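You operate a simulated robot arm through the tools that you are given. There is no shell and no other tool.

The job below is to be done with a simulated robot arm. You get a single attempt, and the scene is never put back.

Task
Rest the brown shelf on the upper pins; slide the loose drawer in.
Fine: push in both upper knobs for it, leave the other two out; shelf level; drawer right back in the small cupboard.
Where things are to end (x, y in the base frame): loose drawer within 25 mm of [890, -360].

It is judged by the outcome, as a careful person would: the job done as asked, and still so three seconds after it is handed in. It fails if anything else is knocked over, pushed out of place, dropped, spilled or broken.

Robot
A 6-joint arm with a fingered hand, on a carriage that runs on a rail from [0, -477] to [0, 1663] (x, y) and turns from -216 to 116 degrees about z. Base frame: it is fixed where the carriage stands at the start and does not move with it; the origin is on the floor, on the carriage's upright axis, x ahead of it, y to its left, z up; the surface under the hand at the start is at about z = 900. Readings come in mm, degrees, newtons and seconds.
Its first joint turns from -166.0 to 166.0 degrees. Payload 4 kg.
The TCP is the grasp point between the finger pads, 26 mm short of the fingertips. In the tool frame z runs along the fingers and y along their closing line. Largest opening 132 mm; the body of the gripper starts 73 mm behind the TCP. The gripper is a hand of 4 fingers: y runs from the thumb to the fingers, the wrist lies at [0, 0, -239] in the tool frame, and closing takes about 1.5 s.
Orientation is told as [roll, pitch, yaw] about the base's x, y, z axes, in that order, counted from this pose: with the fingers straight down and closing along the base's y, the tool's x points along the base's -x, its y along +y and its z along -z.

Tools
- The arm moves only by the tool nudge_tool. Its argument "increments" is one flat list of numbers, 6 for each row, row after row: the shift along the base's x, y, z in units of 500 mm (1.0 is 500 mm), then the turn, a rotation vector about the base's x, y, z in units of 60 degrees (1.0 is 60 degrees). In form: [dx, dy, dz, rx, ry, rz, dx, dy, dz, rx, ry, rz, ...]. A call has 1 to 20 rows; each row is the pose to reach, as a shift and turn from the pose commanded when the call began. "hand" is the opening, from 0 (shut) to 1 (fully open), set as the call begins (left out, the last holds). A call with a number of a shift or a turn outside -1 to 1 is refused whole. A row lasts 0.2 s, in which the tool goes at most 50 mm and 8.6 degrees; a call with a longer step from one row to the next is refused whole, and so is a gripper value outside its range. Where a pose cannot be reached the arm comes as near as it can. A force on the tool above 40 N (or 10 N above the force at the start of the call, whichever is more), or a blocked arm, ends the call early, and 0.2 s more pass. Each finger travels about 45 mm/s and halts on what it meets, pressing with about 26 N; the grip force reading is that of the motor and also rises with nothing between the fingers. The clock runs only during rows and for 0.2 s after the last one: add rows that repeat a pose to give the fingers time. It gives the time, the measured TCP pose, the force on the tool (base axes), the opening and the grip force at its end, in the units of the frame above (readings bear some noise), with the torque about the TCP (base axes, N m) and any sound that the robot's microphone picked up, and new pictures: "show" is both (left out), scene, wrist or none.
- Cameras (640 x 400 px; columns grow to the right, rows downward): "scene" is now at [263, 119.8, 1428.6]; the picture's right is [-0.75, -0.66, 0.00], its down [-0.30, 0.34, -0.89] and it looks along [0.59, -0.67, -0.45] (base axes); focal length 280 px, centre (320, 200). "wrist" rides on the gripper at [68, 2, -97] in the tool frame; the picture's right is [-0.03, 1.00, 0.00], its down [-0.82, -0.02, -0.58] and it looks along [-0.58, -0.01, 0.82] (tool axes); focal length 270 px, centre (320, 200). There is no depth. A picture from a camera that has moved, and an enlarged one, comes with that camera's place and axes in the base frame and with its lens.
- move_column(by): slides the trunk up (or, below 0, down) by that many mm; the arm and the scene camera ride with it, the base frame stays. It gives what a move gives, with no picture.
- roll_base(legs): drives the robot by 1 to 6 legs, each [ahead, left, turn to the left] in mm, mm and degrees, along the robot's own axes; the way and the turn of a leg run together, so that a leg with both is an arc; at most 1500 mm and 180 degrees a leg. The arm and the cameras ride along, it lands a little off, and it stops where it bumps. It keeps to its track: a leg is cut to what the track allows. It gives what a move gives, and a new picture of the scene camera.
- curl_fingers(finger1, finger2, finger3, thumb_bend): sets how far each is bent, from 0 (flat) to 1 (curled in); at 0.3 the hand is open as for a grip, at 0.7 the pads meet at the TCP. One left out holds its place. A second passes; each finger stops where it meets its share of the squeeze, and holds until it gets a number again. A gripper value or a shape takes the hand back. It gives what a move gives, with no picture; readings hold the bend of each and the force on the fingers (four entries, about 0 where the hand has none), thumb and palm.
- hand_shape(shape): the hand has 4 fingers and takes this shape, open, in about a second: jaw (thumb against the fingers, like two jaws); tri (thumb and two fingers); tip (a fingertip pinch); poke (one finger out to press); point (the index stretched); flat (the hand flat); cup (the hand cupped); fist (a fist). The gripper value then closes the fingers along that shape, each until it touches; the sizes above hold for jaw. It gives what a move gives, with no picture.
- turn_head(pan, tilt): turns the head with the scene camera to pan (to the left, within 143 degrees either way) and tilt (down, from -29 to 69), counted from straight ahead of the robot. It gives what a move gives, and a new picture of the scene camera.
- inspect(camera, box): a new picture of the part [left, top, right, bottom] of that camera's present view, enlarged. No time passes.
- job_done(): hands the job in; it is judged then, once.

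Nothing tells you exact positions but the pictures and the camera data. Unless the task says otherwise, let go and move clear before handing in.

The tools are called after "Request:" by a JSON object that holds its "api" and its "payload". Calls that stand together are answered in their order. nudge_tool: Moves the arm, as the interface text tells. Its arguments: {"type":"object","properties":{"increments":{"type":"array","items":{"type":"number"}},"hand":{"type":"number"},"show":{"type":"string","enum":["both","scene","wrist","none"]}},"required":["increments"]} The other tools are called the same way: move_column (by) slides the trunk up or down; hand_shape (shape) gives the hand a shape; curl_fingers (finger1, finger2, finger3, thumb_bend) moves the fingers one by one; roll_base (legs) drives the base; turn_head (pan, tilt) turns the head that bears the scene camera; inspect (camera, box) takes an enlarged picture of a part of a camera's view; job_done () hands the job in.

At the start:

```text
time_s: 0.0
tool_pos: [747.1, -22.0, 1313.3]
tcp_rot: [-0.1, 0.0, 0.0]
wrist_force: [-0.5, 0.2, 0.1]
ft_torque: [0.0, -0.01, -0.02]
finger_gap: 132.1
grip_force: 0.0
shape: jaw
bend: [0.3, 0.3, 0.3, 0.3]
finger forces: [0.0, 0.0, 0.0, 0.1, 0.0, 0.0]
trunk travel left (down, up): [-425.0, 203.0]
robot x, y, heading: [4.7, 3.1, -0.1]
head pan, tilt: [-48.4, 27.0]
```

scene: 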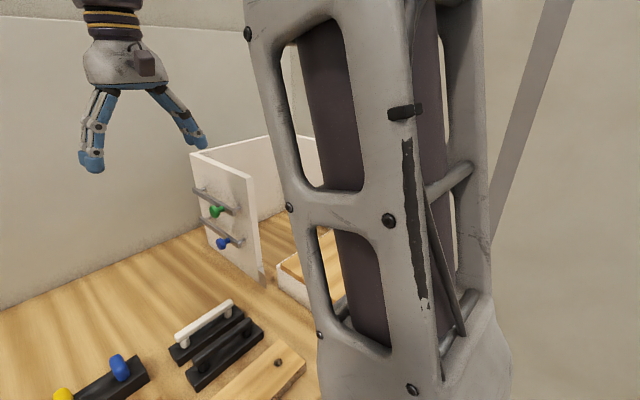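
wrist: 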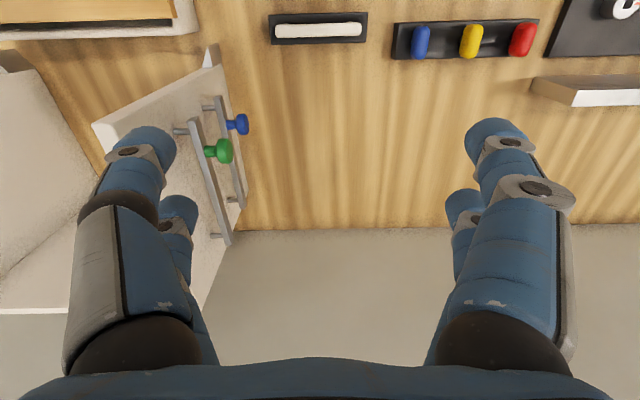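

The picture shows a worktop with a white panel carrying green and blue knobs, some rails and a drawer, partly hidden by the trunk. I'll look around with the head before moving anything.

Request:
{"api": "turn_head", "payload": {"pan": -20, "tilt": 30}}

Request:
{"api": "turn_head", "payload": {"pan": 20, "tilt": 30}}

Request:
{"api": "turn_head", "payload": {"pan": -80, "tilt": 30}}

```text
time_s: 0.9
tool_pos: [748.5, -21.4, 1315.2]
tcp_rot: [0.0, 0.0, 0.0]
wrist_force: [0.2, -0.3, 0.0]
ft_torque: [-0.03, -0.01, -0.01]
finger_gap: 131.9
grip_force: 0.2
shape: jaw
bend: [0.3, 0.3, 0.3, 0.3]
finger forces: [0.0, 0.0, 0.0, 0.0, 0.0, 0.0]
trunk travel left (down, up): [-425.0, 203.0]
robot x, y, heading: [2.0, -4.0, -0.0]
head pan, tilt: [-20.0, 30.0]
camera scene: at [287.2, 157.2, 1423.9], right [-0.34, -0.94, 0.0], down [-0.47, 0.17, -0.87], along [0.81, -0.3, -0.5], focal length 280 px, centre (320, 200)
```

scene: 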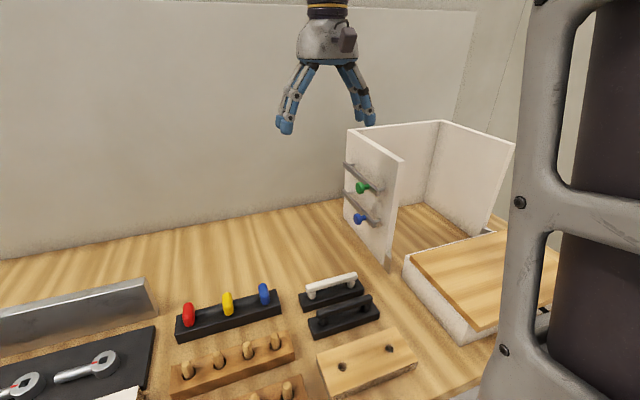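

```text
time_s: 2.0
tool_pos: [748.9, -20.6, 1314.6]
tcp_rot: [0.0, 0.1, 0.0]
wrist_force: [0.4, 0.3, -0.1]
ft_torque: [0.01, -0.01, 0.01]
finger_gap: 132.0
grip_force: 0.1
shape: jaw
bend: [0.3, 0.3, 0.3, 0.3]
finger forces: [0.0, 0.0, 0.1, 0.1, 0.1, 0.0]
trunk travel left (down, up): [-425.0, 203.0]
robot x, y, heading: [-0.7, 1.7, -0.1]
head pan, tilt: [20.0, 30.0]
camera scene: at [287.2, 219.1, 1423.9], right [0.34, -0.94, 0.0], down [-0.47, -0.17, -0.87], along [0.81, 0.3, -0.5], focal length 280 px, centre (320, 200)
```

scene: 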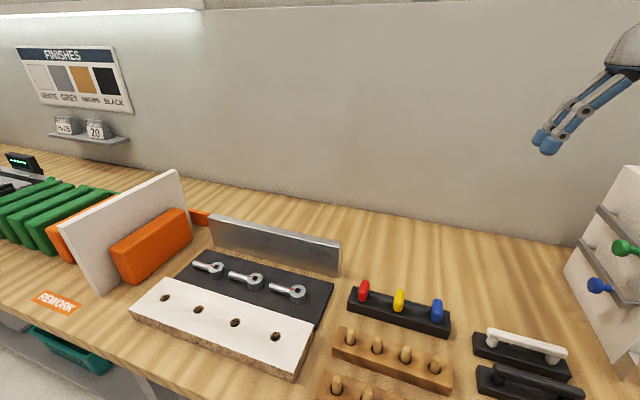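

```text
time_s: 3.8
tool_pos: [747.9, -21.2, 1314.8]
tcp_rot: [0.0, 0.0, 0.0]
wrist_force: [0.2, 1.0, 1.0]
ft_torque: [-0.03, -0.01, -0.01]
finger_gap: 131.7
grip_force: 0.1
shape: jaw
bend: [0.3, 0.3, 0.3, 0.3]
finger forces: [0.1, 0.1, 0.1, 0.0, 0.0, 0.1]
trunk travel left (down, up): [-425.0, 203.0]
robot x, y, heading: [1.4, 3.2, -0.0]
head pan, tilt: [-80.0, 30.0]
camera scene: at [218.0, 99.1, 1423.9], right [-0.98, -0.17, 0.0], down [-0.09, 0.49, -0.87], along [0.15, -0.85, -0.5], focal length 280 px, centre (320, 200)
```

scene: 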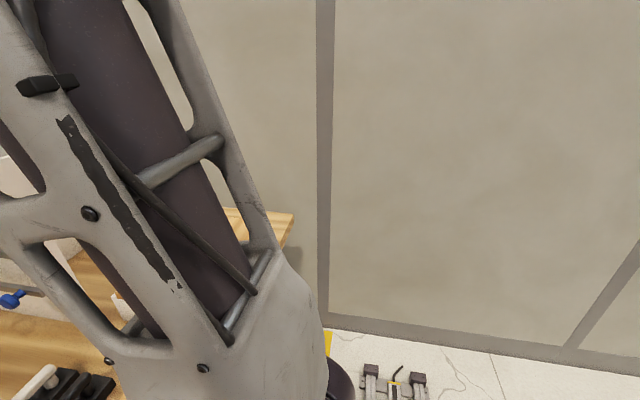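

The arm's own column hides the cupboard's right side. I'll slide the carriage to the right in front of the cupboard at this safe height and look at it from there.

Request:
{"api": "turn_head", "payload": {"pan": -15, "tilt": 35}}

Request:
{"api": "roll_base", "payload": {"legs": [[0, -200, 0]]}}

```text
time_s: 5.1
tool_pos: [747.8, -20.8, 1314.8]
tcp_rot: [0.0, -0.1, 0.0]
wrist_force: [0.2, -0.5, -1.0]
ft_torque: [-0.01, -0.02, 0.04]
finger_gap: 131.9
grip_force: 0.0
shape: jaw
bend: [0.3, 0.3, 0.3, 0.3]
finger forces: [0.0, 0.1, 0.0, 0.0, 0.0, 0.0]
trunk travel left (down, up): [-425.0, 203.0]
robot x, y, heading: [0.8, 0.4, -0.0]
head pan, tilt: [-15.0, 35.0]
camera scene: at [287.2, 165.3, 1416.1], right [-0.26, -0.97, 0.0], down [-0.55, 0.15, -0.82], along [0.79, -0.21, -0.57], focal length 280 px, centre (320, 200)
```

scene: 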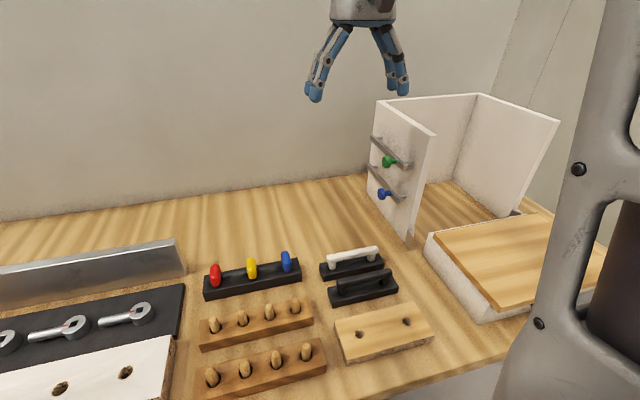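

```text
time_s: 6.7
tool_pos: [747.7, -219.5, 1313.9]
tcp_rot: [0.0, 0.0, 0.2]
wrist_force: [0.4, -0.4, -0.6]
ft_torque: [0.03, 0.0, 0.04]
finger_gap: 131.7
grip_force: 0.0
shape: jaw
bend: [0.3, 0.3, 0.3, 0.3]
finger forces: [0.0, 0.1, 0.0, 0.1, 0.1, 0.1]
trunk travel left (down, up): [-425.0, 203.0]
robot x, y, heading: [-5.2, -201.4, -0.1]
head pan, tilt: [-15.0, 35.0]
camera scene: at [286.6, -35.9, 1416.1], right [-0.26, -0.97, 0.0], down [-0.55, 0.15, -0.82], along [0.79, -0.21, -0.57], focal length 280 px, centre (320, 200)
```

scene: 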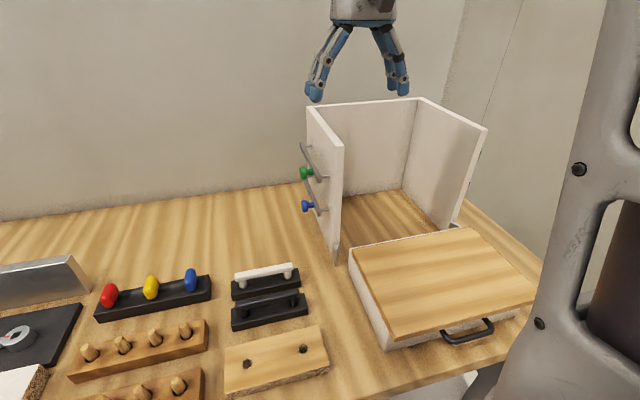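

The white drawer with a black handle lies in front of the cupboard with the brown board on top of it. I'll go further right to see the right side and the inside.

Request:
{"api": "roll_base", "payload": {"legs": [[0, -180, 0]]}}

Request:
{"api": "inspect", "payload": {"camera": "scene", "box": [200, 60, 560, 285]}}

Request:
{"api": "inspect", "payload": {"camera": "wrist", "box": [0, 0, 640, 400]}}

```text
time_s: 8.2
tool_pos: [748.6, -400.2, 1314.5]
tcp_rot: [0.0, -0.1, 0.2]
wrist_force: [0.1, 0.0, 0.1]
ft_torque: [-0.02, 0.02, -0.02]
finger_gap: 132.0
grip_force: 0.1
shape: jaw
bend: [0.3, 0.3, 0.3, 0.3]
finger forces: [0.1, 0.0, 0.0, 0.0, 0.0, 0.0]
trunk travel left (down, up): [-425.0, 203.0]
robot x, y, heading: [1.6, -381.7, 0.5]
head pan, tilt: [-15.0, 35.0]
camera scene: at [286.5, -216.6, 1416.1], right [-0.25, -0.97, 0.0], down [-0.55, 0.15, -0.82], along [0.79, -0.21, -0.57], focal length 280 px, centre (320, 200)
```

scene: 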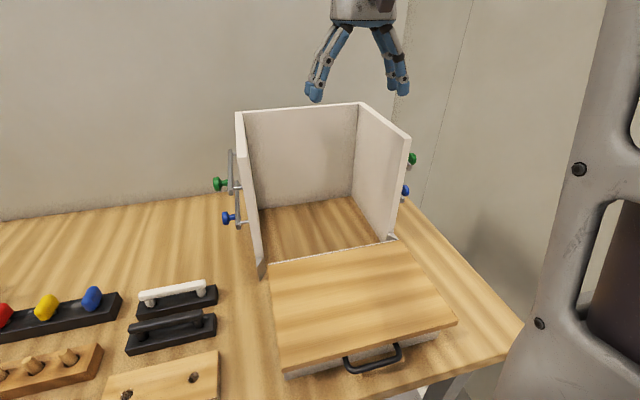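

```text
1.78 times, centred on (380, 172) of scene
camera zoom: at [286.5, -216.6, 1416.1], right [-0.25, -0.97, 0.0], down [-0.55, 0.15, -0.82], along [0.79, -0.21, -0.57], focal length 498 px, centre (213, 249)
```

zoom: 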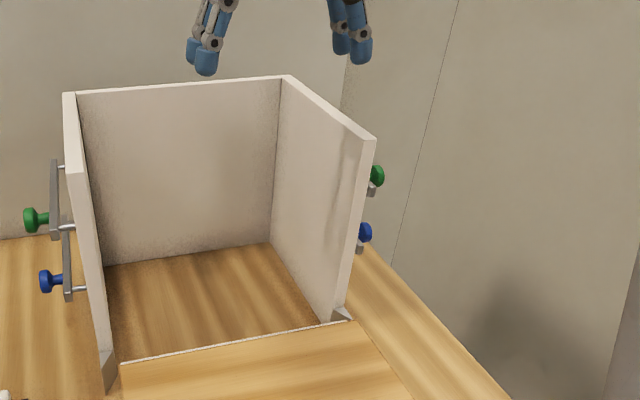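

```text
1.00 times, centred on (320, 200) of wrist (not enlarged: the box is as wide or as high as the picture)
camera zoom: at [680.2, -398.4, 1410.2], right [0.02, 1.0, 0.0], down [0.82, -0.02, 0.58], along [0.58, -0.01, -0.82], focal length 270 px, centre (320, 200)
```

zoom: 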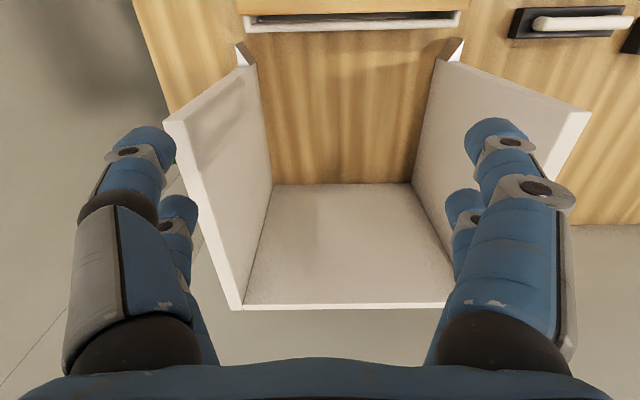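

Both sides have a green upper knob and a blue lower one, each driving a pair of pins. I'll take close-ups to measure the cupboard, the knobs, the board and the drawer.

Request:
{"api": "inspect", "payload": {"camera": "scene", "box": [200, 90, 300, 290]}}

Request:
{"api": "inspect", "payload": {"camera": "scene", "box": [340, 90, 440, 290]}}

Request:
{"api": "inspect", "payload": {"camera": "scene", "box": [250, 230, 470, 390]}}

Request:
{"api": "inspect", "payload": {"camera": "wrist", "box": [220, 0, 500, 120]}}

```text
2.00 times, centred on (250, 190) of scene
camera zoom: at [286.5, -216.6, 1416.1], right [-0.25, -0.97, 0.0], down [-0.55, 0.15, -0.82], along [0.79, -0.21, -0.57], focal length 560 px, centre (460, 220)
```

zoom: 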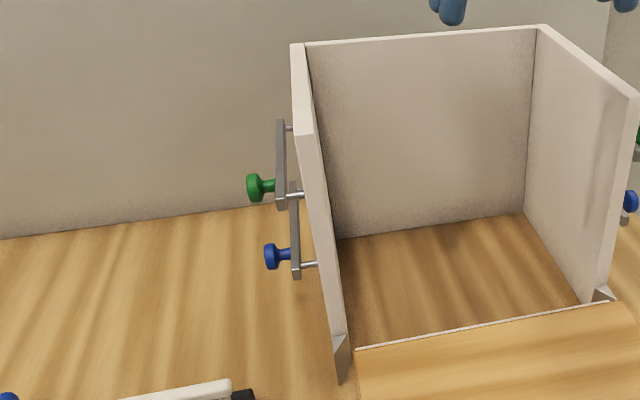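

```text
2.00 times, centred on (390, 190) of scene
camera zoom: at [286.5, -216.6, 1416.1], right [-0.25, -0.97, 0.0], down [-0.55, 0.15, -0.82], along [0.79, -0.21, -0.57], focal length 560 px, centre (180, 220)
```

zoom: 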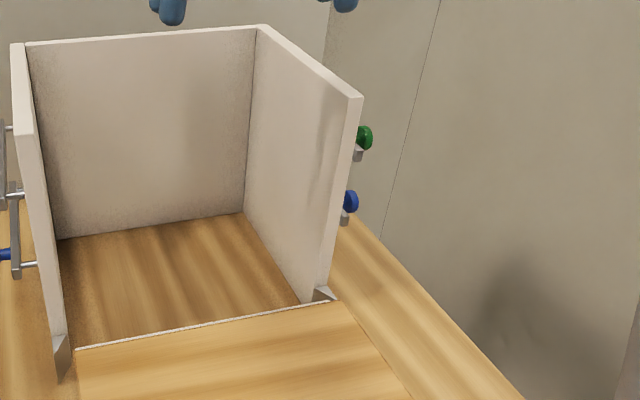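

```text
2.50 times, centred on (360, 310) of scene
camera zoom: at [286.5, -216.6, 1416.1], right [-0.25, -0.97, 0.0], down [-0.55, 0.15, -0.82], along [0.79, -0.21, -0.57], focal length 700 px, centre (220, -75)
```

zoom: 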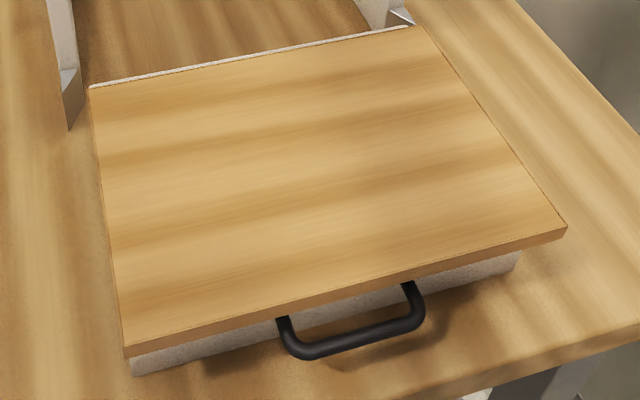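

```text
2.29 times, centred on (360, 60) of wrist
camera zoom: at [680.2, -398.4, 1410.2], right [0.02, 1.0, 0.0], down [0.82, -0.02, 0.58], along [0.58, -0.01, -0.82], focal length 618 px, centre (229, 520)
```

zoom: 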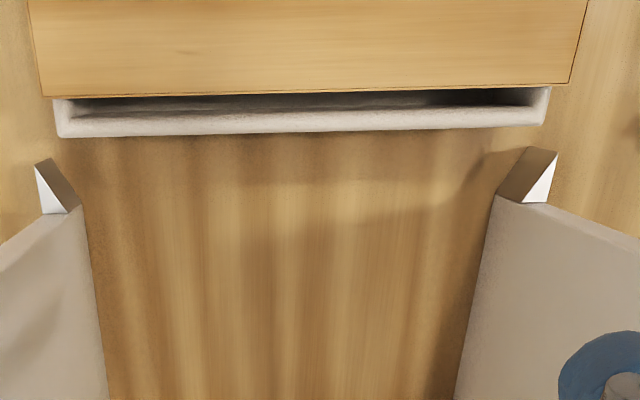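

The board sits on the drawer (top about z 975, about 300 mm wide), the cupboard spans roughly x 750–1000 and y −190 to −528, and its top is at z 1200. Next I'll take the carriage left and turn it to view the left-hand knobs squarely.

Request:
{"api": "roll_base", "payload": {"legs": [[0, 700, 0], [0, 0, -45]]}}

Request:
{"api": "turn_head", "payload": {"pan": 5, "tilt": 25}}

Request:
{"api": "inspect", "payload": {"camera": "scene", "box": [240, 120, 440, 245]}}

```text
time_s: 14.1
tool_pos: [528.1, -220.5, 1313.5]
tcp_rot: [-0.1, 0.0, -43.7]
wrist_force: [-0.8, 0.3, 0.3]
ft_torque: [-0.02, 0.01, -0.01]
finger_gap: 132.0
grip_force: 0.0
shape: jaw
bend: [0.3, 0.3, 0.3, 0.3]
finger forces: [0.0, 0.0, 0.0, 0.0, 0.1, 0.0]
trunk travel left (down, up): [-425.0, 203.0]
robot x, y, heading: [-3.0, 309.9, -44.1]
head pan, tilt: [-15.0, 35.0]
camera scene: at [323.1, 231.4, 1416.1], right [-0.85, -0.52, 0.0], down [-0.3, 0.49, -0.82], along [0.43, -0.7, -0.57], focal length 280 px, centre (320, 200)
```

scene: 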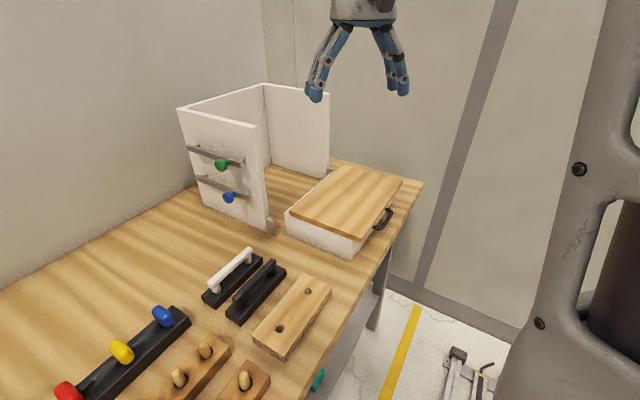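

```text
time_s: 14.9
tool_pos: [527.0, -220.9, 1314.7]
tcp_rot: [0.0, 0.0, -43.6]
wrist_force: [-0.4, 0.4, -0.1]
ft_torque: [0.02, 0.01, 0.02]
finger_gap: 131.9
grip_force: 0.0
shape: jaw
bend: [0.3, 0.3, 0.3, 0.3]
finger forces: [0.0, 0.0, 0.0, 0.0, 0.1, 0.1]
trunk travel left (down, up): [-425.0, 203.0]
robot x, y, heading: [3.5, 310.8, -43.8]
head pan, tilt: [5.0, 25.0]
camera scene: at [349.2, 249.1, 1431.8], right [-0.63, -0.78, 0.0], down [-0.33, 0.26, -0.91], along [0.71, -0.57, -0.42], focal length 280 px, centre (320, 200)
```

scene: 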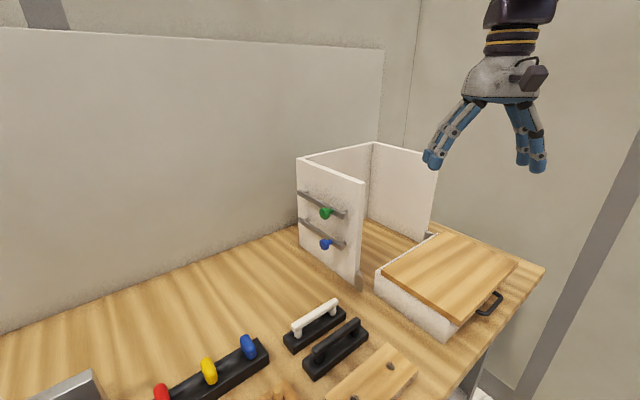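

```text
3.20 times, centred on (340, 182) of scene
camera zoom: at [349.2, 249.1, 1431.8], right [-0.63, -0.78, 0.0], down [-0.33, 0.26, -0.91], along [0.71, -0.57, -0.42], focal length 896 px, centre (256, 256)
```

zoom: 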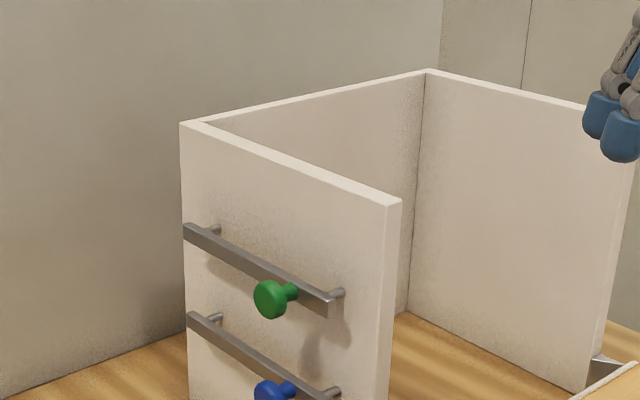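

The left green knob head is at about (813, −136, 1114), with its bar's pins entering the panel near x 790 and x 960. I'll square the carriage up, close the hand and tilt the tool toward −y, ready to press that knob.

Request:
{"api": "roll_base", "payload": {"legs": [[0, 0, 43.8], [0, -160, 0]]}}

Request:
{"api": "nudge_tool", "payload": {"increments": [0, 0, 0, -0.125, 0, 0, 0, 0, 0, -0.25, 0, 0, 0, 0, 0, -0.375, 0, 0, 0, 0, 0, -0.5, 0, 0, 0, 0, 0, -0.625, 0, 0, 0, 0, 0, -0.75, 0, 0, 0, 0, 0, -0.875, 0, 0, 0, 0, 0, -1, 0, 0, 0, 0, 0, -1, 0, 0], "hand": 0, "show": "both"}}

```text
time_s: 18.4
tool_pos: [748.4, 144.5, 1313.1]
tcp_rot: [0.1, -0.1, 1.1]
wrist_force: [-0.5, 0.4, -0.3]
ft_torque: [0.02, -0.01, 0.01]
finger_gap: 131.9
grip_force: 0.1
shape: jaw
bend: [0.3, 0.3, 0.3, 0.3]
finger forces: [0.1, 0.0, 0.0, 0.0, 0.0, 0.0]
trunk travel left (down, up): [-425.0, 203.0]
robot x, y, heading: [-2.4, 149.4, 1.1]
head pan, tilt: [5.0, 25.0]
camera scene: at [289.7, 351.4, 1431.9], right [0.11, -0.99, 0.0], down [-0.42, -0.05, -0.91], along [0.9, 0.1, -0.42], focal length 280 px, centre (320, 200)
```

scene: 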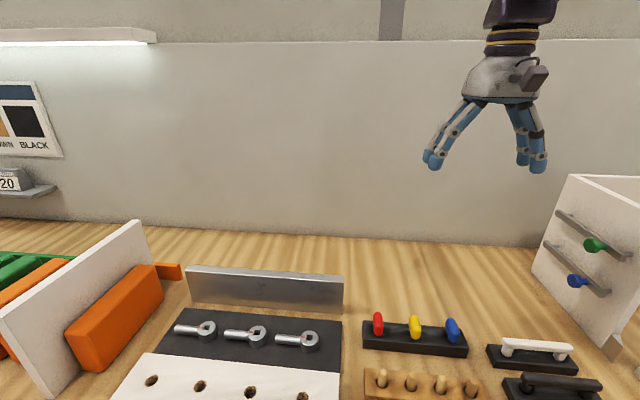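

```text
time_s: 20.4
tool_pos: [750.0, 144.2, 1314.5]
tcp_rot: [-60.1, 1.0, 0.6]
wrist_force: [0.6, 0.7, 0.3]
ft_torque: [-0.01, 0.05, 0.04]
finger_gap: 0.1
grip_force: 25.7
shape: jaw
bend: [0.62, 0.63, 0.63, 0.7]
finger forces: [0.0, 0.0, 0.0, 0.1, 0.0, 0.0]
trunk travel left (down, up): [-425.0, 203.0]
robot x, y, heading: [-0.2, 149.2, 0.8]
head pan, tilt: [5.0, 25.0]
camera scene: at [289.7, 351.4, 1431.9], right [0.11, -0.99, 0.0], down [-0.42, -0.05, -0.91], along [0.9, 0.1, -0.42], focal length 280 px, centre (320, 200)
camera wrist: at [680.6, 229.1, 1361.2], right [0.0, 0.5, -0.87], down [0.82, 0.5, 0.29], along [0.58, -0.71, -0.4], focal length 270 px, centre (320, 200)
```

scene: 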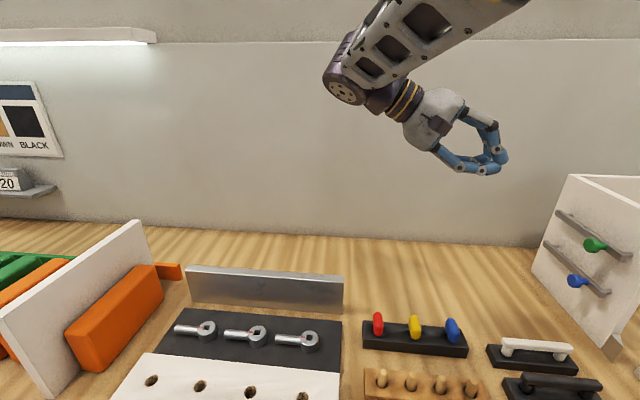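
wrist: 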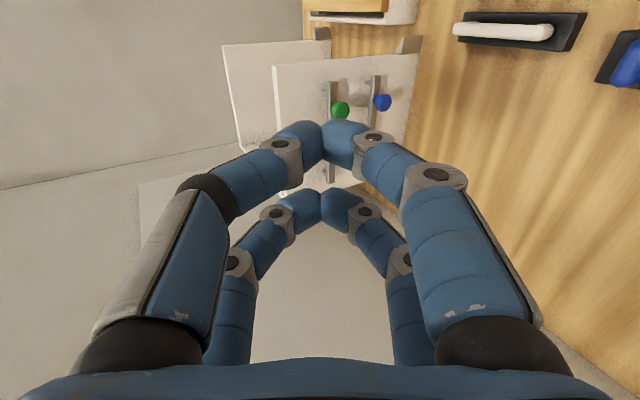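

The closed hand makes two finger pairs about 18 mm either side of the tool axis, so I'll line the nearer pair up with the knob, which is at about (811, −136, 1116). I'll move to a staging pose just short of it.

Request:
{"api": "nudge_tool", "payload": {"increments": [0.0226, -0.0583, -0.0531, 0, 0, 0, 0.0451, -0.1166, -0.1063, 0, 0, 0, 0.0677, -0.1749, -0.1594, 0, 0, 0, 0.0903, -0.2331, -0.2126, 0, 0, 0, 0.1129, -0.2914, -0.2657, 0, 0, 0, 0.1354, -0.3497, -0.3189, 0, 0, 0, 0.158, -0.408, -0.372, 0, 0, 0, 0.158, -0.408, -0.372, 0, 0, 0], "hand": 0, "show": "wrist"}}

Request:
{"api": "turn_head", "payload": {"pan": -27, "tilt": 25}}

Request:
{"api": "inspect", "payload": {"camera": "scene", "box": [220, 100, 420, 225]}}

```text
time_s: 22.2
tool_pos: [826.7, -59.1, 1128.8]
tcp_rot: [-60.0, 1.0, 0.5]
wrist_force: [0.2, -0.2, -0.9]
ft_torque: [0.01, 0.0, 0.05]
finger_gap: 0.1
grip_force: 26.0
shape: jaw
bend: [0.62, 0.63, 0.63, 0.7]
finger forces: [0.1, 0.0, 0.0, 0.1, 0.0, 0.1]
trunk travel left (down, up): [-425.0, 203.0]
robot x, y, heading: [0.2, 149.4, 1.4]
head pan, tilt: [5.0, 25.0]
camera wrist: at [758.9, 24.7, 1176.2], right [0.0, 0.5, -0.87], down [0.82, 0.5, 0.29], along [0.58, -0.71, -0.41], focal length 270 px, centre (320, 200)
```

wrist: 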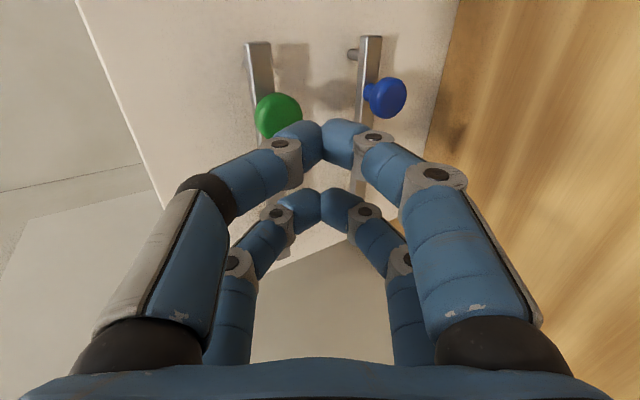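

```text
time_s: 23.2
tool_pos: [826.5, -59.5, 1128.8]
tcp_rot: [-60.0, 1.1, 0.6]
wrist_force: [0.6, 0.5, -0.2]
ft_torque: [0.0, 0.02, -0.01]
finger_gap: 0.1
grip_force: 25.7
shape: jaw
bend: [0.62, 0.63, 0.63, 0.7]
finger forces: [0.0, 0.0, 0.0, 0.1, 0.1, 0.0]
trunk travel left (down, up): [-425.0, 203.0]
robot x, y, heading: [2.0, 150.1, 1.1]
head pan, tilt: [-27.0, 25.0]
camera scene: at [281.1, 301.4, 1431.9], right [-0.43, -0.9, 0.0], down [-0.38, 0.18, -0.91], along [0.82, -0.39, -0.42], focal length 280 px, centre (320, 200)
```

scene: 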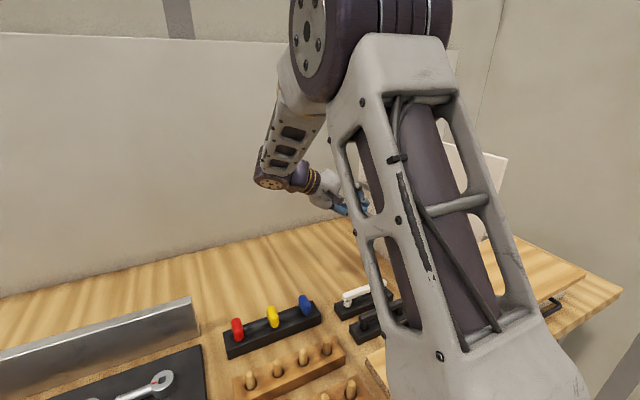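

```text
3.20 times, centred on (320, 162) of scene
camera zoom: at [281.1, 301.4, 1431.9], right [-0.43, -0.9, 0.0], down [-0.38, 0.18, -0.91], along [0.82, -0.39, -0.42], focal length 896 px, centre (320, 320)
```

zoom: 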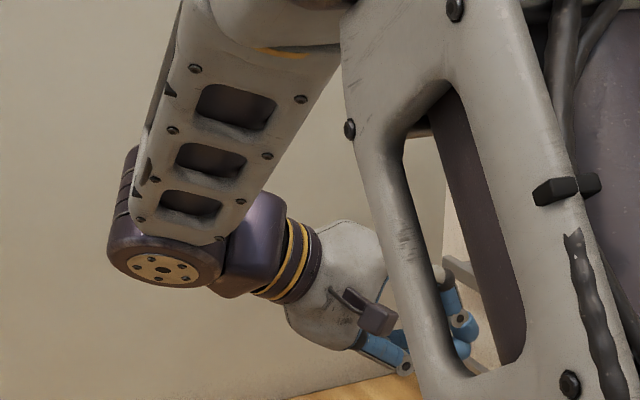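

From the wrist view the knob is at (812, −130, 1116), and the near finger pair needs about 5 mm more x and 3 mm less z. I'll press forward in small steps.

Request:
{"api": "nudge_tool", "payload": {"increments": [0.004, -0.012, -0.002, 0, 0, 0, 0.008, -0.024, -0.004, 0, 0, 0, 0.01, -0.036, -0.006, 0, 0, 0, 0.01, -0.048, -0.006, 0, 0, 0, 0.01, -0.058, -0.006, 0, 0, 0, 0.01, -0.064, -0.006, 0, 0, 0, 0.01, -0.07, -0.006, 0, 0, 0, 0.01, -0.076, -0.006, 0, 0, 0, 0.01, -0.082, -0.006, 0, 0, 0, 0.01, -0.088, -0.006, 0, 0, 0, 0.01, -0.094, -0.006, 0, 0, 0, 0.01, -0.1, -0.006, 0, 0, 0], "hand": 0, "show": "wrist"}}

```text
time_s: 25.8
tool_pos: [832.9, -110.3, 1126.8]
tcp_rot: [-60.0, 1.1, 0.6]
wrist_force: [-0.5, 0.3, -0.3]
ft_torque: [0.01, -0.02, 0.02]
finger_gap: 0.0
grip_force: 25.8
shape: jaw
bend: [0.62, 0.63, 0.63, 0.7]
finger forces: [0.0, 0.0, 0.1, 0.0, 0.0, 0.1]
trunk travel left (down, up): [-425.0, 203.0]
robot x, y, heading: [2.7, 150.5, 1.2]
head pan, tilt: [-27.0, 25.0]
camera wrist: at [764.8, -25.2, 1172.7], right [0.0, 0.5, -0.87], down [0.82, 0.5, 0.29], along [0.58, -0.71, -0.41], focal length 270 px, centre (320, 200)
```

wrist: 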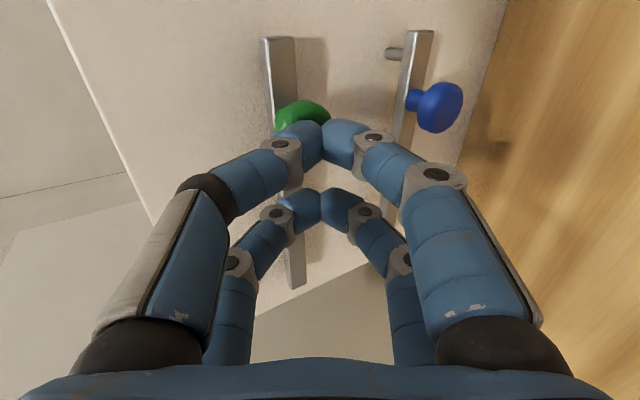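

No contact yet; the knob centre looks about 4 mm higher than the fingertips. I'll raise slightly and keep pressing in small steps.

Request:
{"api": "nudge_tool", "payload": {"increments": [-0.002, 0, 0.008, 0, 0, 0, -0.002, -0.006, 0.008, 0, 0, 0, -0.002, -0.012, 0.008, 0, 0, 0, -0.002, -0.018, 0.008, 0, 0, 0, -0.002, -0.024, 0.008, 0, 0, 0, -0.002, -0.03, 0.008, 0, 0, 0, -0.002, -0.036, 0.008, 0, 0, 0], "hand": 0, "show": "wrist"}}

```text
time_s: 27.4
tool_pos: [832.0, -125.0, 1129.3]
tcp_rot: [-60.0, 1.0, 0.9]
wrist_force: [-0.3, 19.6, 6.2]
ft_torque: [0.1, 0.07, -0.33]
finger_gap: 0.0
grip_force: 25.5
shape: jaw
bend: [0.62, 0.63, 0.63, 0.68]
finger forces: [0.0, 0.0, 0.0, 0.0, 0.0, 0.0]
trunk travel left (down, up): [-425.0, 203.0]
robot x, y, heading: [-2.8, 153.2, 1.3]
head pan, tilt: [-27.0, 25.0]
camera wrist: at [763.9, -40.6, 1177.1], right [0.0, 0.5, -0.87], down [0.81, 0.5, 0.29], along [0.58, -0.71, -0.41], focal length 270 px, centre (320, 200)
```

wrist: 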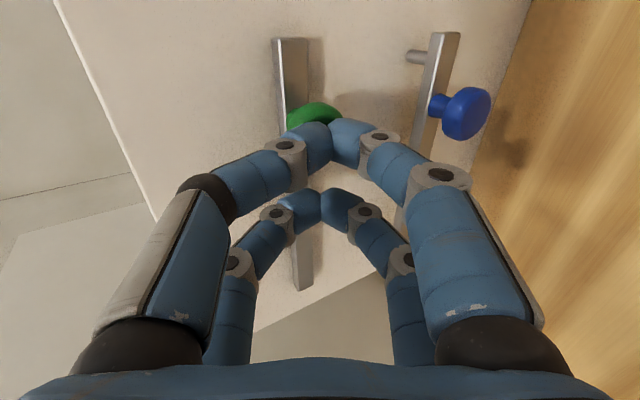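

The fingertips are on the knob (about 20 N). I'll keep pressing in small steps to drive the pins home.

Request:
{"api": "nudge_tool", "payload": {"increments": [0, -0.006, 0, 0, 0, 0, 0, -0.012, 0, 0, 0, 0, 0, -0.018, 0, 0, 0, 0, 0, -0.024, 0, 0, 0, 0], "hand": 0, "show": "wrist"}}

```text
time_s: 28.0
tool_pos: [833.1, -127.1, 1128.9]
tcp_rot: [-59.8, 1.1, 0.9]
wrist_force: [-2.2, 13.8, 2.9]
ft_torque: [0.18, 0.12, -0.34]
finger_gap: 0.0
grip_force: 26.2
shape: jaw
bend: [0.65, 0.63, 0.63, 0.72]
finger forces: [0.1, 0.0, 0.0, 0.1, 0.0, 0.1]
trunk travel left (down, up): [-425.0, 203.0]
robot x, y, heading: [1.2, 148.3, 1.6]
head pan, tilt: [-27.0, 25.0]
stopped in row 3: the force on the tool passed its limit at 42 N (the readings are from after the stop); the commanded pose is now the measured one
camera wrist: at [764.5, -42.3, 1176.7], right [0.0, 0.5, -0.87], down [0.81, 0.5, 0.29], along [0.58, -0.7, -0.41], focal length 270 px, centre (320, 200)
```

wrist: 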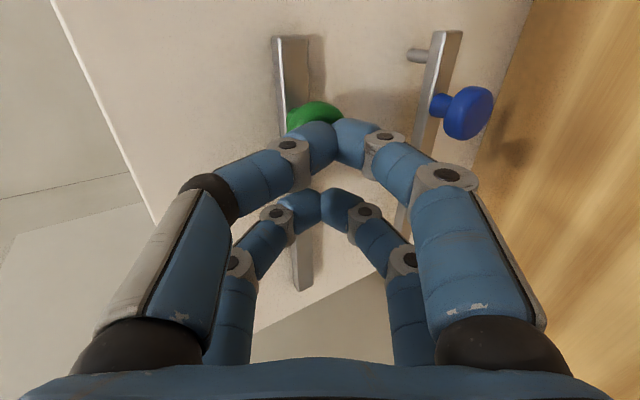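

The force limit stopped the push. I'll look closely at whether the green bar has moved compared with the blue one.

Request:
{"api": "inspect", "payload": {"camera": "wrist", "box": [220, 0, 520, 188]}}

```text
2.13 times, centred on (370, 94) of wrist
camera zoom: at [764.5, -42.3, 1176.7], right [0.0, 0.5, -0.87], down [0.81, 0.5, 0.29], along [0.58, -0.7, -0.41], focal length 575 px, centre (214, 426)
```

zoom: 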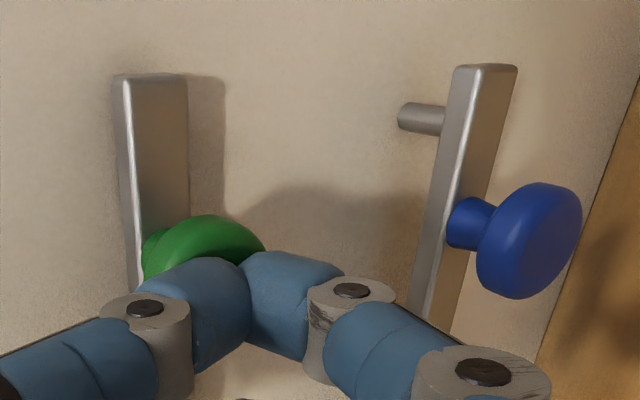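

The green bar now appears to lie close to the panel (its pin no longer shows, while the blue one's does). I'll back off and check from further away.

Request:
{"api": "nudge_tool", "payload": {"increments": [0, 0.04, 0, 0, 0, 0, 0, 0.12, 0.02, 0, 0, 0, 0, 0.2, 0.06, 0, 0, 0, 0, 0.28, 0.12, 0, 0, 0, 0, 0.36, 0.2, 0, 0, 0, 0, 0.4, 0.28, 0, 0, 0, 0, 0.4, 0.28, 0, 0, 0], "hand": 0, "show": "wrist"}}

Request:
{"api": "inspect", "payload": {"camera": "wrist", "box": [240, 20, 440, 145]}}

```text
refused: row 5 steps farther than a row can; nothing moved
```

```text
3.20 times, centred on (340, 82) of wrist
camera zoom: at [764.5, -42.3, 1176.7], right [0.0, 0.5, -0.87], down [0.81, 0.5, 0.29], along [0.58, -0.7, -0.41], focal length 865 px, centre (256, 576)
```

zoom: 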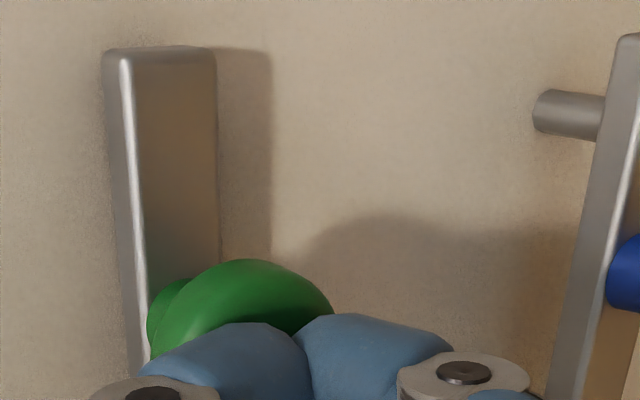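

That retreat was refused because one step was too long. I'll retry with shorter steps.

Request:
{"api": "nudge_tool", "payload": {"increments": [0, 0.04, 0, 0, 0, 0, 0, 0.1, 0.01, 0, 0, 0, 0, 0.16, 0.04, 0, 0, 0, 0, 0.22, 0.1, 0, 0, 0, 0, 0.28, 0.16, 0, 0, 0, 0, 0.32, 0.22, 0, 0, 0, 0, 0.36, 0.28, 0, 0, 0, 0, 0.36, 0.28, 0, 0, 0], "hand": 0, "show": "wrist"}}

Request:
{"api": "inspect", "payload": {"camera": "wrist", "box": [240, 20, 440, 145]}}

```text
time_s: 29.8
tool_pos: [833.4, 49.3, 1269.9]
tcp_rot: [-59.9, 0.9, 0.8]
wrist_force: [0.4, 0.1, 0.1]
ft_torque: [0.0, 0.02, -0.01]
finger_gap: 0.1
grip_force: 26.0
shape: jaw
bend: [0.65, 0.63, 0.63, 0.68]
finger forces: [0.0, 0.0, 0.0, 0.0, 0.0, 0.0]
trunk travel left (down, up): [-425.0, 203.0]
robot x, y, heading: [2.6, 149.0, 1.2]
head pan, tilt: [-27.0, 25.0]
camera wrist: at [764.6, 134.3, 1317.9], right [0.0, 0.5, -0.87], down [0.81, 0.5, 0.29], along [0.58, -0.71, -0.41], focal length 270 px, centre (320, 200)
```

wrist: 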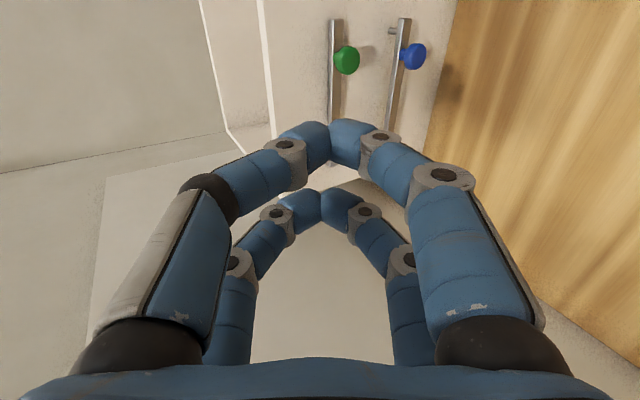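

```text
3.20 times, centred on (340, 82) of wrist
camera zoom: at [764.6, 134.3, 1317.9], right [0.0, 0.5, -0.87], down [0.81, 0.5, 0.29], along [0.58, -0.71, -0.41], focal length 865 px, centre (256, 576)
```

zoom: 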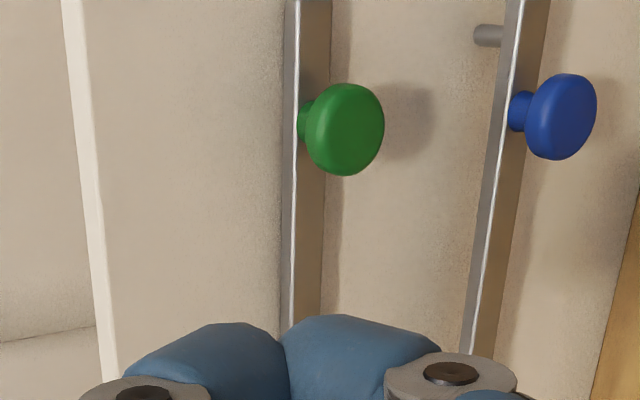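

The green bar now sits nearer the panel than the blue one, and the knob has moved in by about 15 mm. I'll lift clear, point the tool down again and take the carriage to the right end for the other green knob.

Request:
{"api": "nudge_tool", "payload": {"increments": [0, 0, 0.03, 0.125, 0, 0, 0, 0, 0.06, 0.25, 0, 0, 0, 0, 0.09, 0.375, 0, 0, 0, 0, 0.11, 0.5, 0, 0, 0, 0, 0.12, 0.625, 0, 0, 0, 0, 0.13, 0.75, 0, 0, 0, 0, 0.13, 0.875, 0, 0, 0, 0, 0.13, 1, 0, 0, 0, 0, 0.13, 1, 0, 0], "hand": 0, "show": "none"}}

Request:
{"api": "roll_base", "payload": {"legs": [[0, -320, 0]]}}

Request:
{"api": "turn_head", "payload": {"pan": -5, "tilt": 30}}

```text
time_s: 31.8
tool_pos: [832.7, 50.7, 1334.3]
tcp_rot: [0.1, -0.2, 1.3]
wrist_force: [0.0, -0.3, -0.9]
ft_torque: [0.02, 0.0, 0.02]
finger_gap: 0.0
grip_force: 26.3
shape: jaw
bend: [0.65, 0.63, 0.63, 0.68]
finger forces: [0.0, 0.1, 0.0, 0.0, 0.0, 0.1]
trunk travel left (down, up): [-425.0, 203.0]
robot x, y, heading: [3.4, 152.5, 1.2]
head pan, tilt: [-27.0, 25.0]
```

```text
time_s: 33.9
tool_pos: [833.2, -266.7, 1334.6]
tcp_rot: [0.0, -0.2, 1.3]
wrist_force: [0.0, -0.4, 0.3]
ft_torque: [-0.01, -0.03, 0.02]
finger_gap: 0.1
grip_force: 25.8
shape: jaw
bend: [0.65, 0.63, 0.63, 0.68]
finger forces: [0.0, 0.0, 0.0, 0.0, 0.0, 0.1]
trunk travel left (down, up): [-425.0, 203.0]
robot x, y, heading: [-1.7, -172.7, 1.3]
head pan, tilt: [-27.0, 25.0]
camera scene: at [280.7, -16.3, 1431.9], right [-0.43, -0.9, 0.0], down [-0.38, 0.18, -0.91], along [0.82, -0.39, -0.42], focal length 280 px, centre (320, 200)
```

scene: 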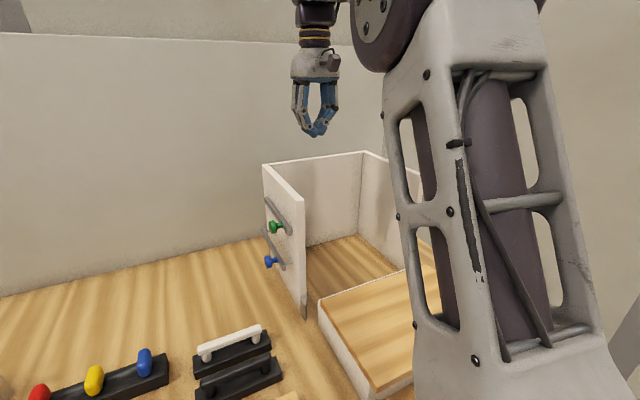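

```text
time_s: 34.8
tool_pos: [833.5, -266.8, 1333.1]
tcp_rot: [0.1, -0.2, 1.3]
wrist_force: [-0.5, 0.2, -0.7]
ft_torque: [0.0, 0.01, -0.02]
finger_gap: 0.2
grip_force: 25.6
shape: jaw
bend: [0.65, 0.63, 0.63, 0.68]
finger forces: [0.0, 0.0, 0.0, 0.1, 0.0, 0.0]
trunk travel left (down, up): [-425.0, 203.0]
robot x, y, heading: [3.1, -171.6, 1.0]
head pan, tilt: [-5.0, 30.0]
camera scene: at [287.8, 17.7, 1423.9], right [-0.06, -1.0, 0.0], down [-0.5, 0.03, -0.87], along [0.86, -0.06, -0.5], focal length 280 px, centre (320, 200)
```

scene: 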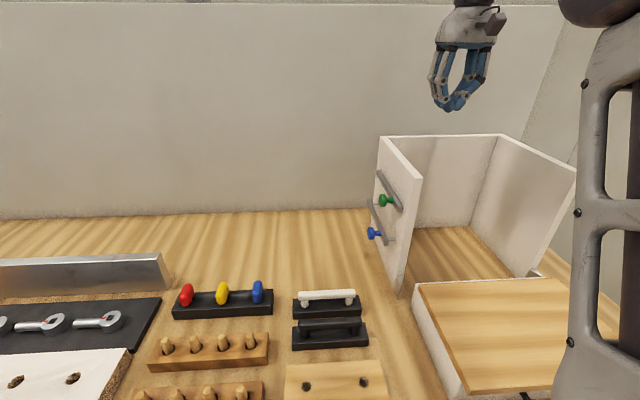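

I'll continue to the right end of the rail and use the wrist camera to look across into the cupboard at the left panel's pins.

Request:
{"api": "roll_base", "payload": {"legs": [[0, -150, 0]]}}

Request:
{"api": "inspect", "payload": {"camera": "wrist", "box": [0, 0, 640, 400]}}

```text
time_s: 36.2
tool_pos: [832.5, -418.6, 1334.9]
tcp_rot: [0.2, -0.3, 1.4]
wrist_force: [0.2, 0.8, -0.6]
ft_torque: [0.05, 0.02, -0.02]
finger_gap: 0.0
grip_force: 25.7
shape: jaw
bend: [0.65, 0.63, 0.63, 0.68]
finger forces: [0.0, 0.0, 0.1, 0.0, 0.1, 0.0]
trunk travel left (down, up): [-425.0, 203.0]
robot x, y, heading: [3.0, -319.7, 1.2]
head pan, tilt: [-5.0, 30.0]
camera scene: at [287.8, -132.7, 1423.9], right [-0.06, -1.0, 0.0], down [-0.5, 0.03, -0.87], along [0.86, -0.05, -0.5], focal length 280 px, centre (320, 200)
```

scene: 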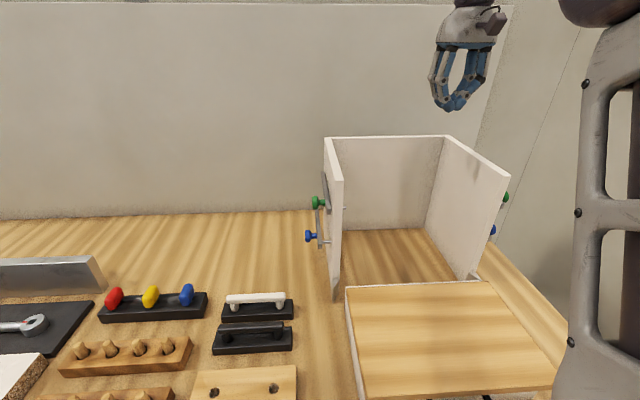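

```text
1.00 times, centred on (320, 200) of wrist (not enlarged: the box is as wide or as high as the picture)
camera zoom: at [764.6, -417.2, 1430.1], right [0.0, 1.0, 0.0], down [0.81, 0.0, 0.58], along [0.58, 0.0, -0.81], focal length 270 px, centre (320, 200)
```

zoom: 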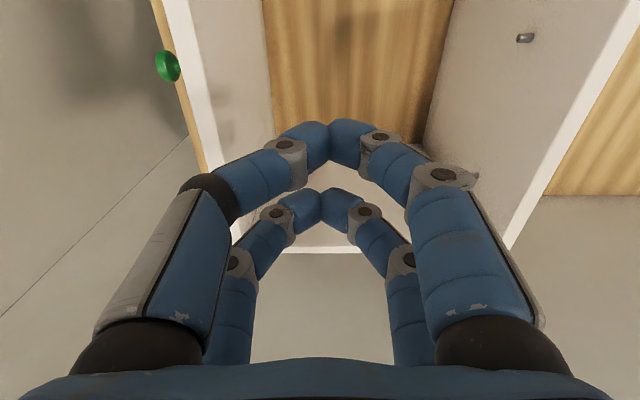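

A pin end now shows on the inside of the left panel. I'll zoom in on it and its rear partner.

Request:
{"api": "inspect", "payload": {"camera": "wrist", "box": [440, 0, 600, 100]}}

Request:
{"api": "inspect", "payload": {"camera": "scene", "box": [290, 120, 450, 220]}}

Request:
{"api": "inspect", "payload": {"camera": "wrist", "box": [400, 120, 520, 195]}}

```text
4.00 times, centred on (520, 50) of wrist
camera zoom: at [764.6, -417.2, 1430.1], right [0.0, 1.0, 0.0], down [0.81, 0.0, 0.58], along [0.58, 0.0, -0.81], focal length 1081 px, centre (-480, 800)
```

zoom: 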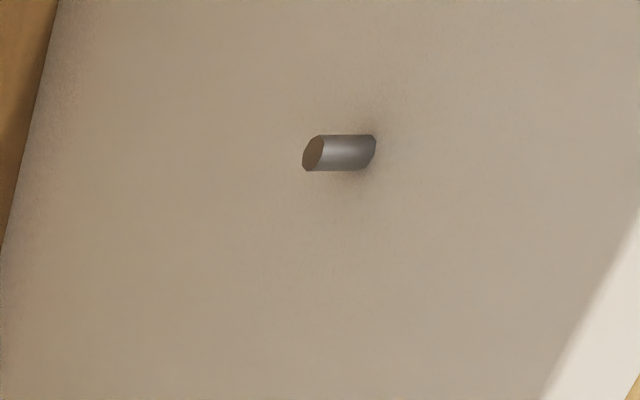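

```text
4.00 times, centred on (370, 170) of scene
camera zoom: at [287.8, -132.7, 1423.9], right [-0.06, -1.0, 0.0], down [-0.5, 0.03, -0.87], along [0.86, -0.05, -0.5], focal length 1120 px, centre (120, 320)
```

zoom: 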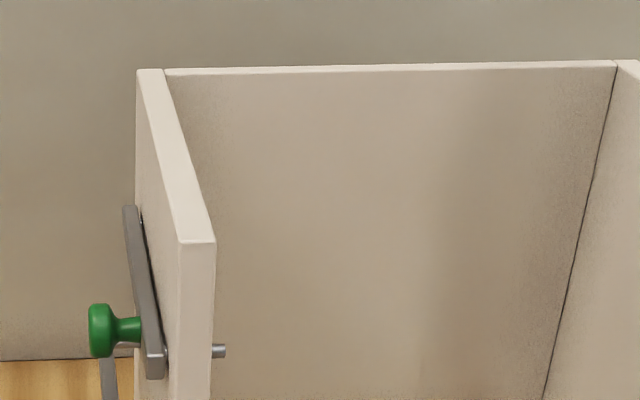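

```text
5.33 times, centred on (460, 158) of wrist
camera zoom: at [764.6, -417.2, 1430.1], right [0.0, 1.0, 0.0], down [0.81, 0.0, 0.58], along [0.58, 0.0, -0.81], focal length 1442 px, centre (-427, 427)
```

zoom: 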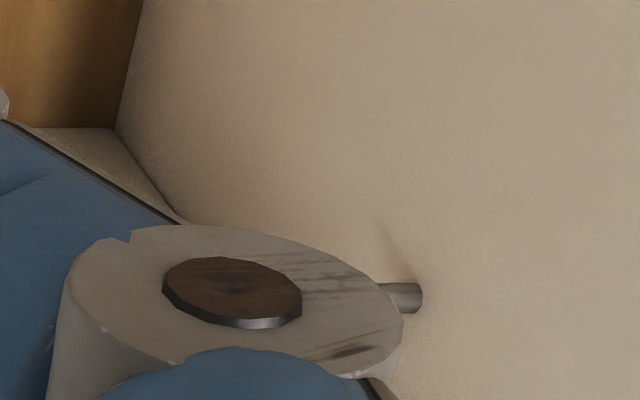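

The left pins protrude about 14 mm inside at x ≈ 789 and 945, z ≈ 1116–1120, and the bar is practically flush. Now the right-hand green knob: I'll go to the end of the rail and tilt the tool toward +y.

Request:
{"api": "roll_base", "payload": {"legs": [[0, -145, 0]]}}

Request:
{"api": "nudge_tool", "payload": {"increments": [0, -0.06, 0, 0.125, 0, 0, 0, -0.1, 0, 0.25, 0, 0, 0, -0.12, 0, 0.375, 0, 0, 0, -0.14, 0, 0.5, 0, 0, 0, -0.16, 0, 0.625, 0, 0, 0, -0.17, 0, 0.75, 0, 0, 0, -0.17, 0, 0.75, 0, 0], "hand": 0, "show": "both"}}

```text
time_s: 37.5
tool_pos: [833.5, -560.2, 1335.0]
tcp_rot: [0.1, -0.2, 1.4]
wrist_force: [0.0, 0.4, 0.5]
ft_torque: [-0.02, 0.0, 0.01]
finger_gap: 0.0
grip_force: 26.3
shape: jaw
bend: [0.65, 0.63, 0.63, 0.68]
finger forces: [0.0, 0.0, 0.0, 0.0, 0.0, 0.0]
trunk travel left (down, up): [-425.0, 203.0]
robot x, y, heading: [-3.4, -463.7, 1.7]
head pan, tilt: [-5.0, 30.0]
camera scene: at [287.5, -275.0, 1423.9], right [-0.06, -1.0, 0.0], down [-0.5, 0.03, -0.87], along [0.86, -0.05, -0.5], focal length 280 px, centre (320, 200)
```

scene: 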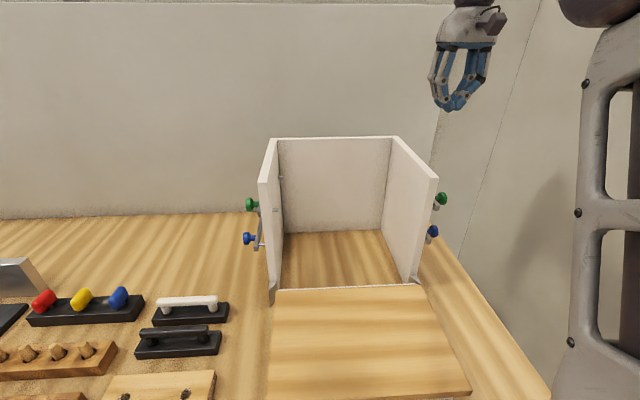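

```text
time_s: 39.1
tool_pos: [828.9, -638.6, 1326.5]
tcp_rot: [45.1, -1.4, 0.7]
wrist_force: [1.4, 0.1, 0.2]
ft_torque: [-0.01, 0.02, 0.0]
finger_gap: 0.0
grip_force: 26.6
shape: jaw
bend: [0.64, 0.63, 0.63, 0.68]
finger forces: [0.0, 0.0, 0.1, 0.0, 0.0, 0.0]
out of reach, approached as far as the arm can: row 6, 7
trunk travel left (down, up): [-425.0, 203.0]
robot x, y, heading: [2.8, -464.3, 1.4]
head pan, tilt: [-5.0, 30.0]
camera scene: at [287.5, -275.1, 1423.9], right [-0.06, -1.0, 0.0], down [-0.5, 0.03, -0.87], along [0.86, -0.05, -0.5], focal length 280 px, centre (320, 200)
camera wrist: at [759.7, -706.5, 1393.5], right [0.0, 0.71, 0.71], down [0.81, -0.41, 0.41], along [0.58, 0.57, -0.57], focal length 270 px, centre (320, 200)
```

scene: 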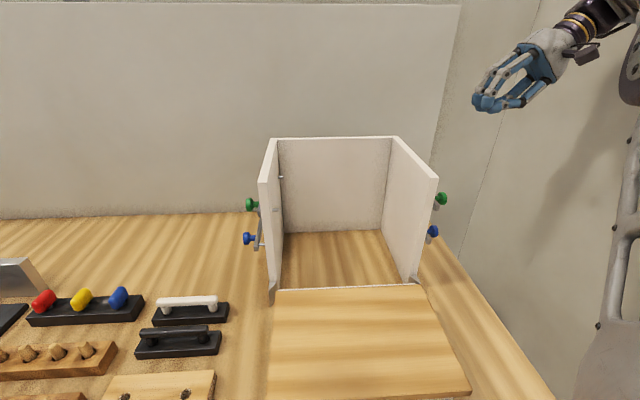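
wrist: 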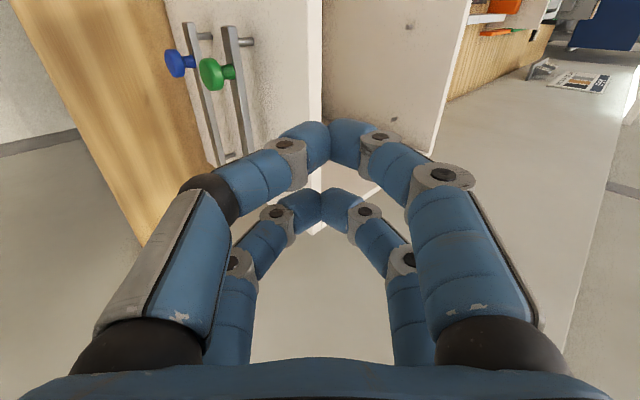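

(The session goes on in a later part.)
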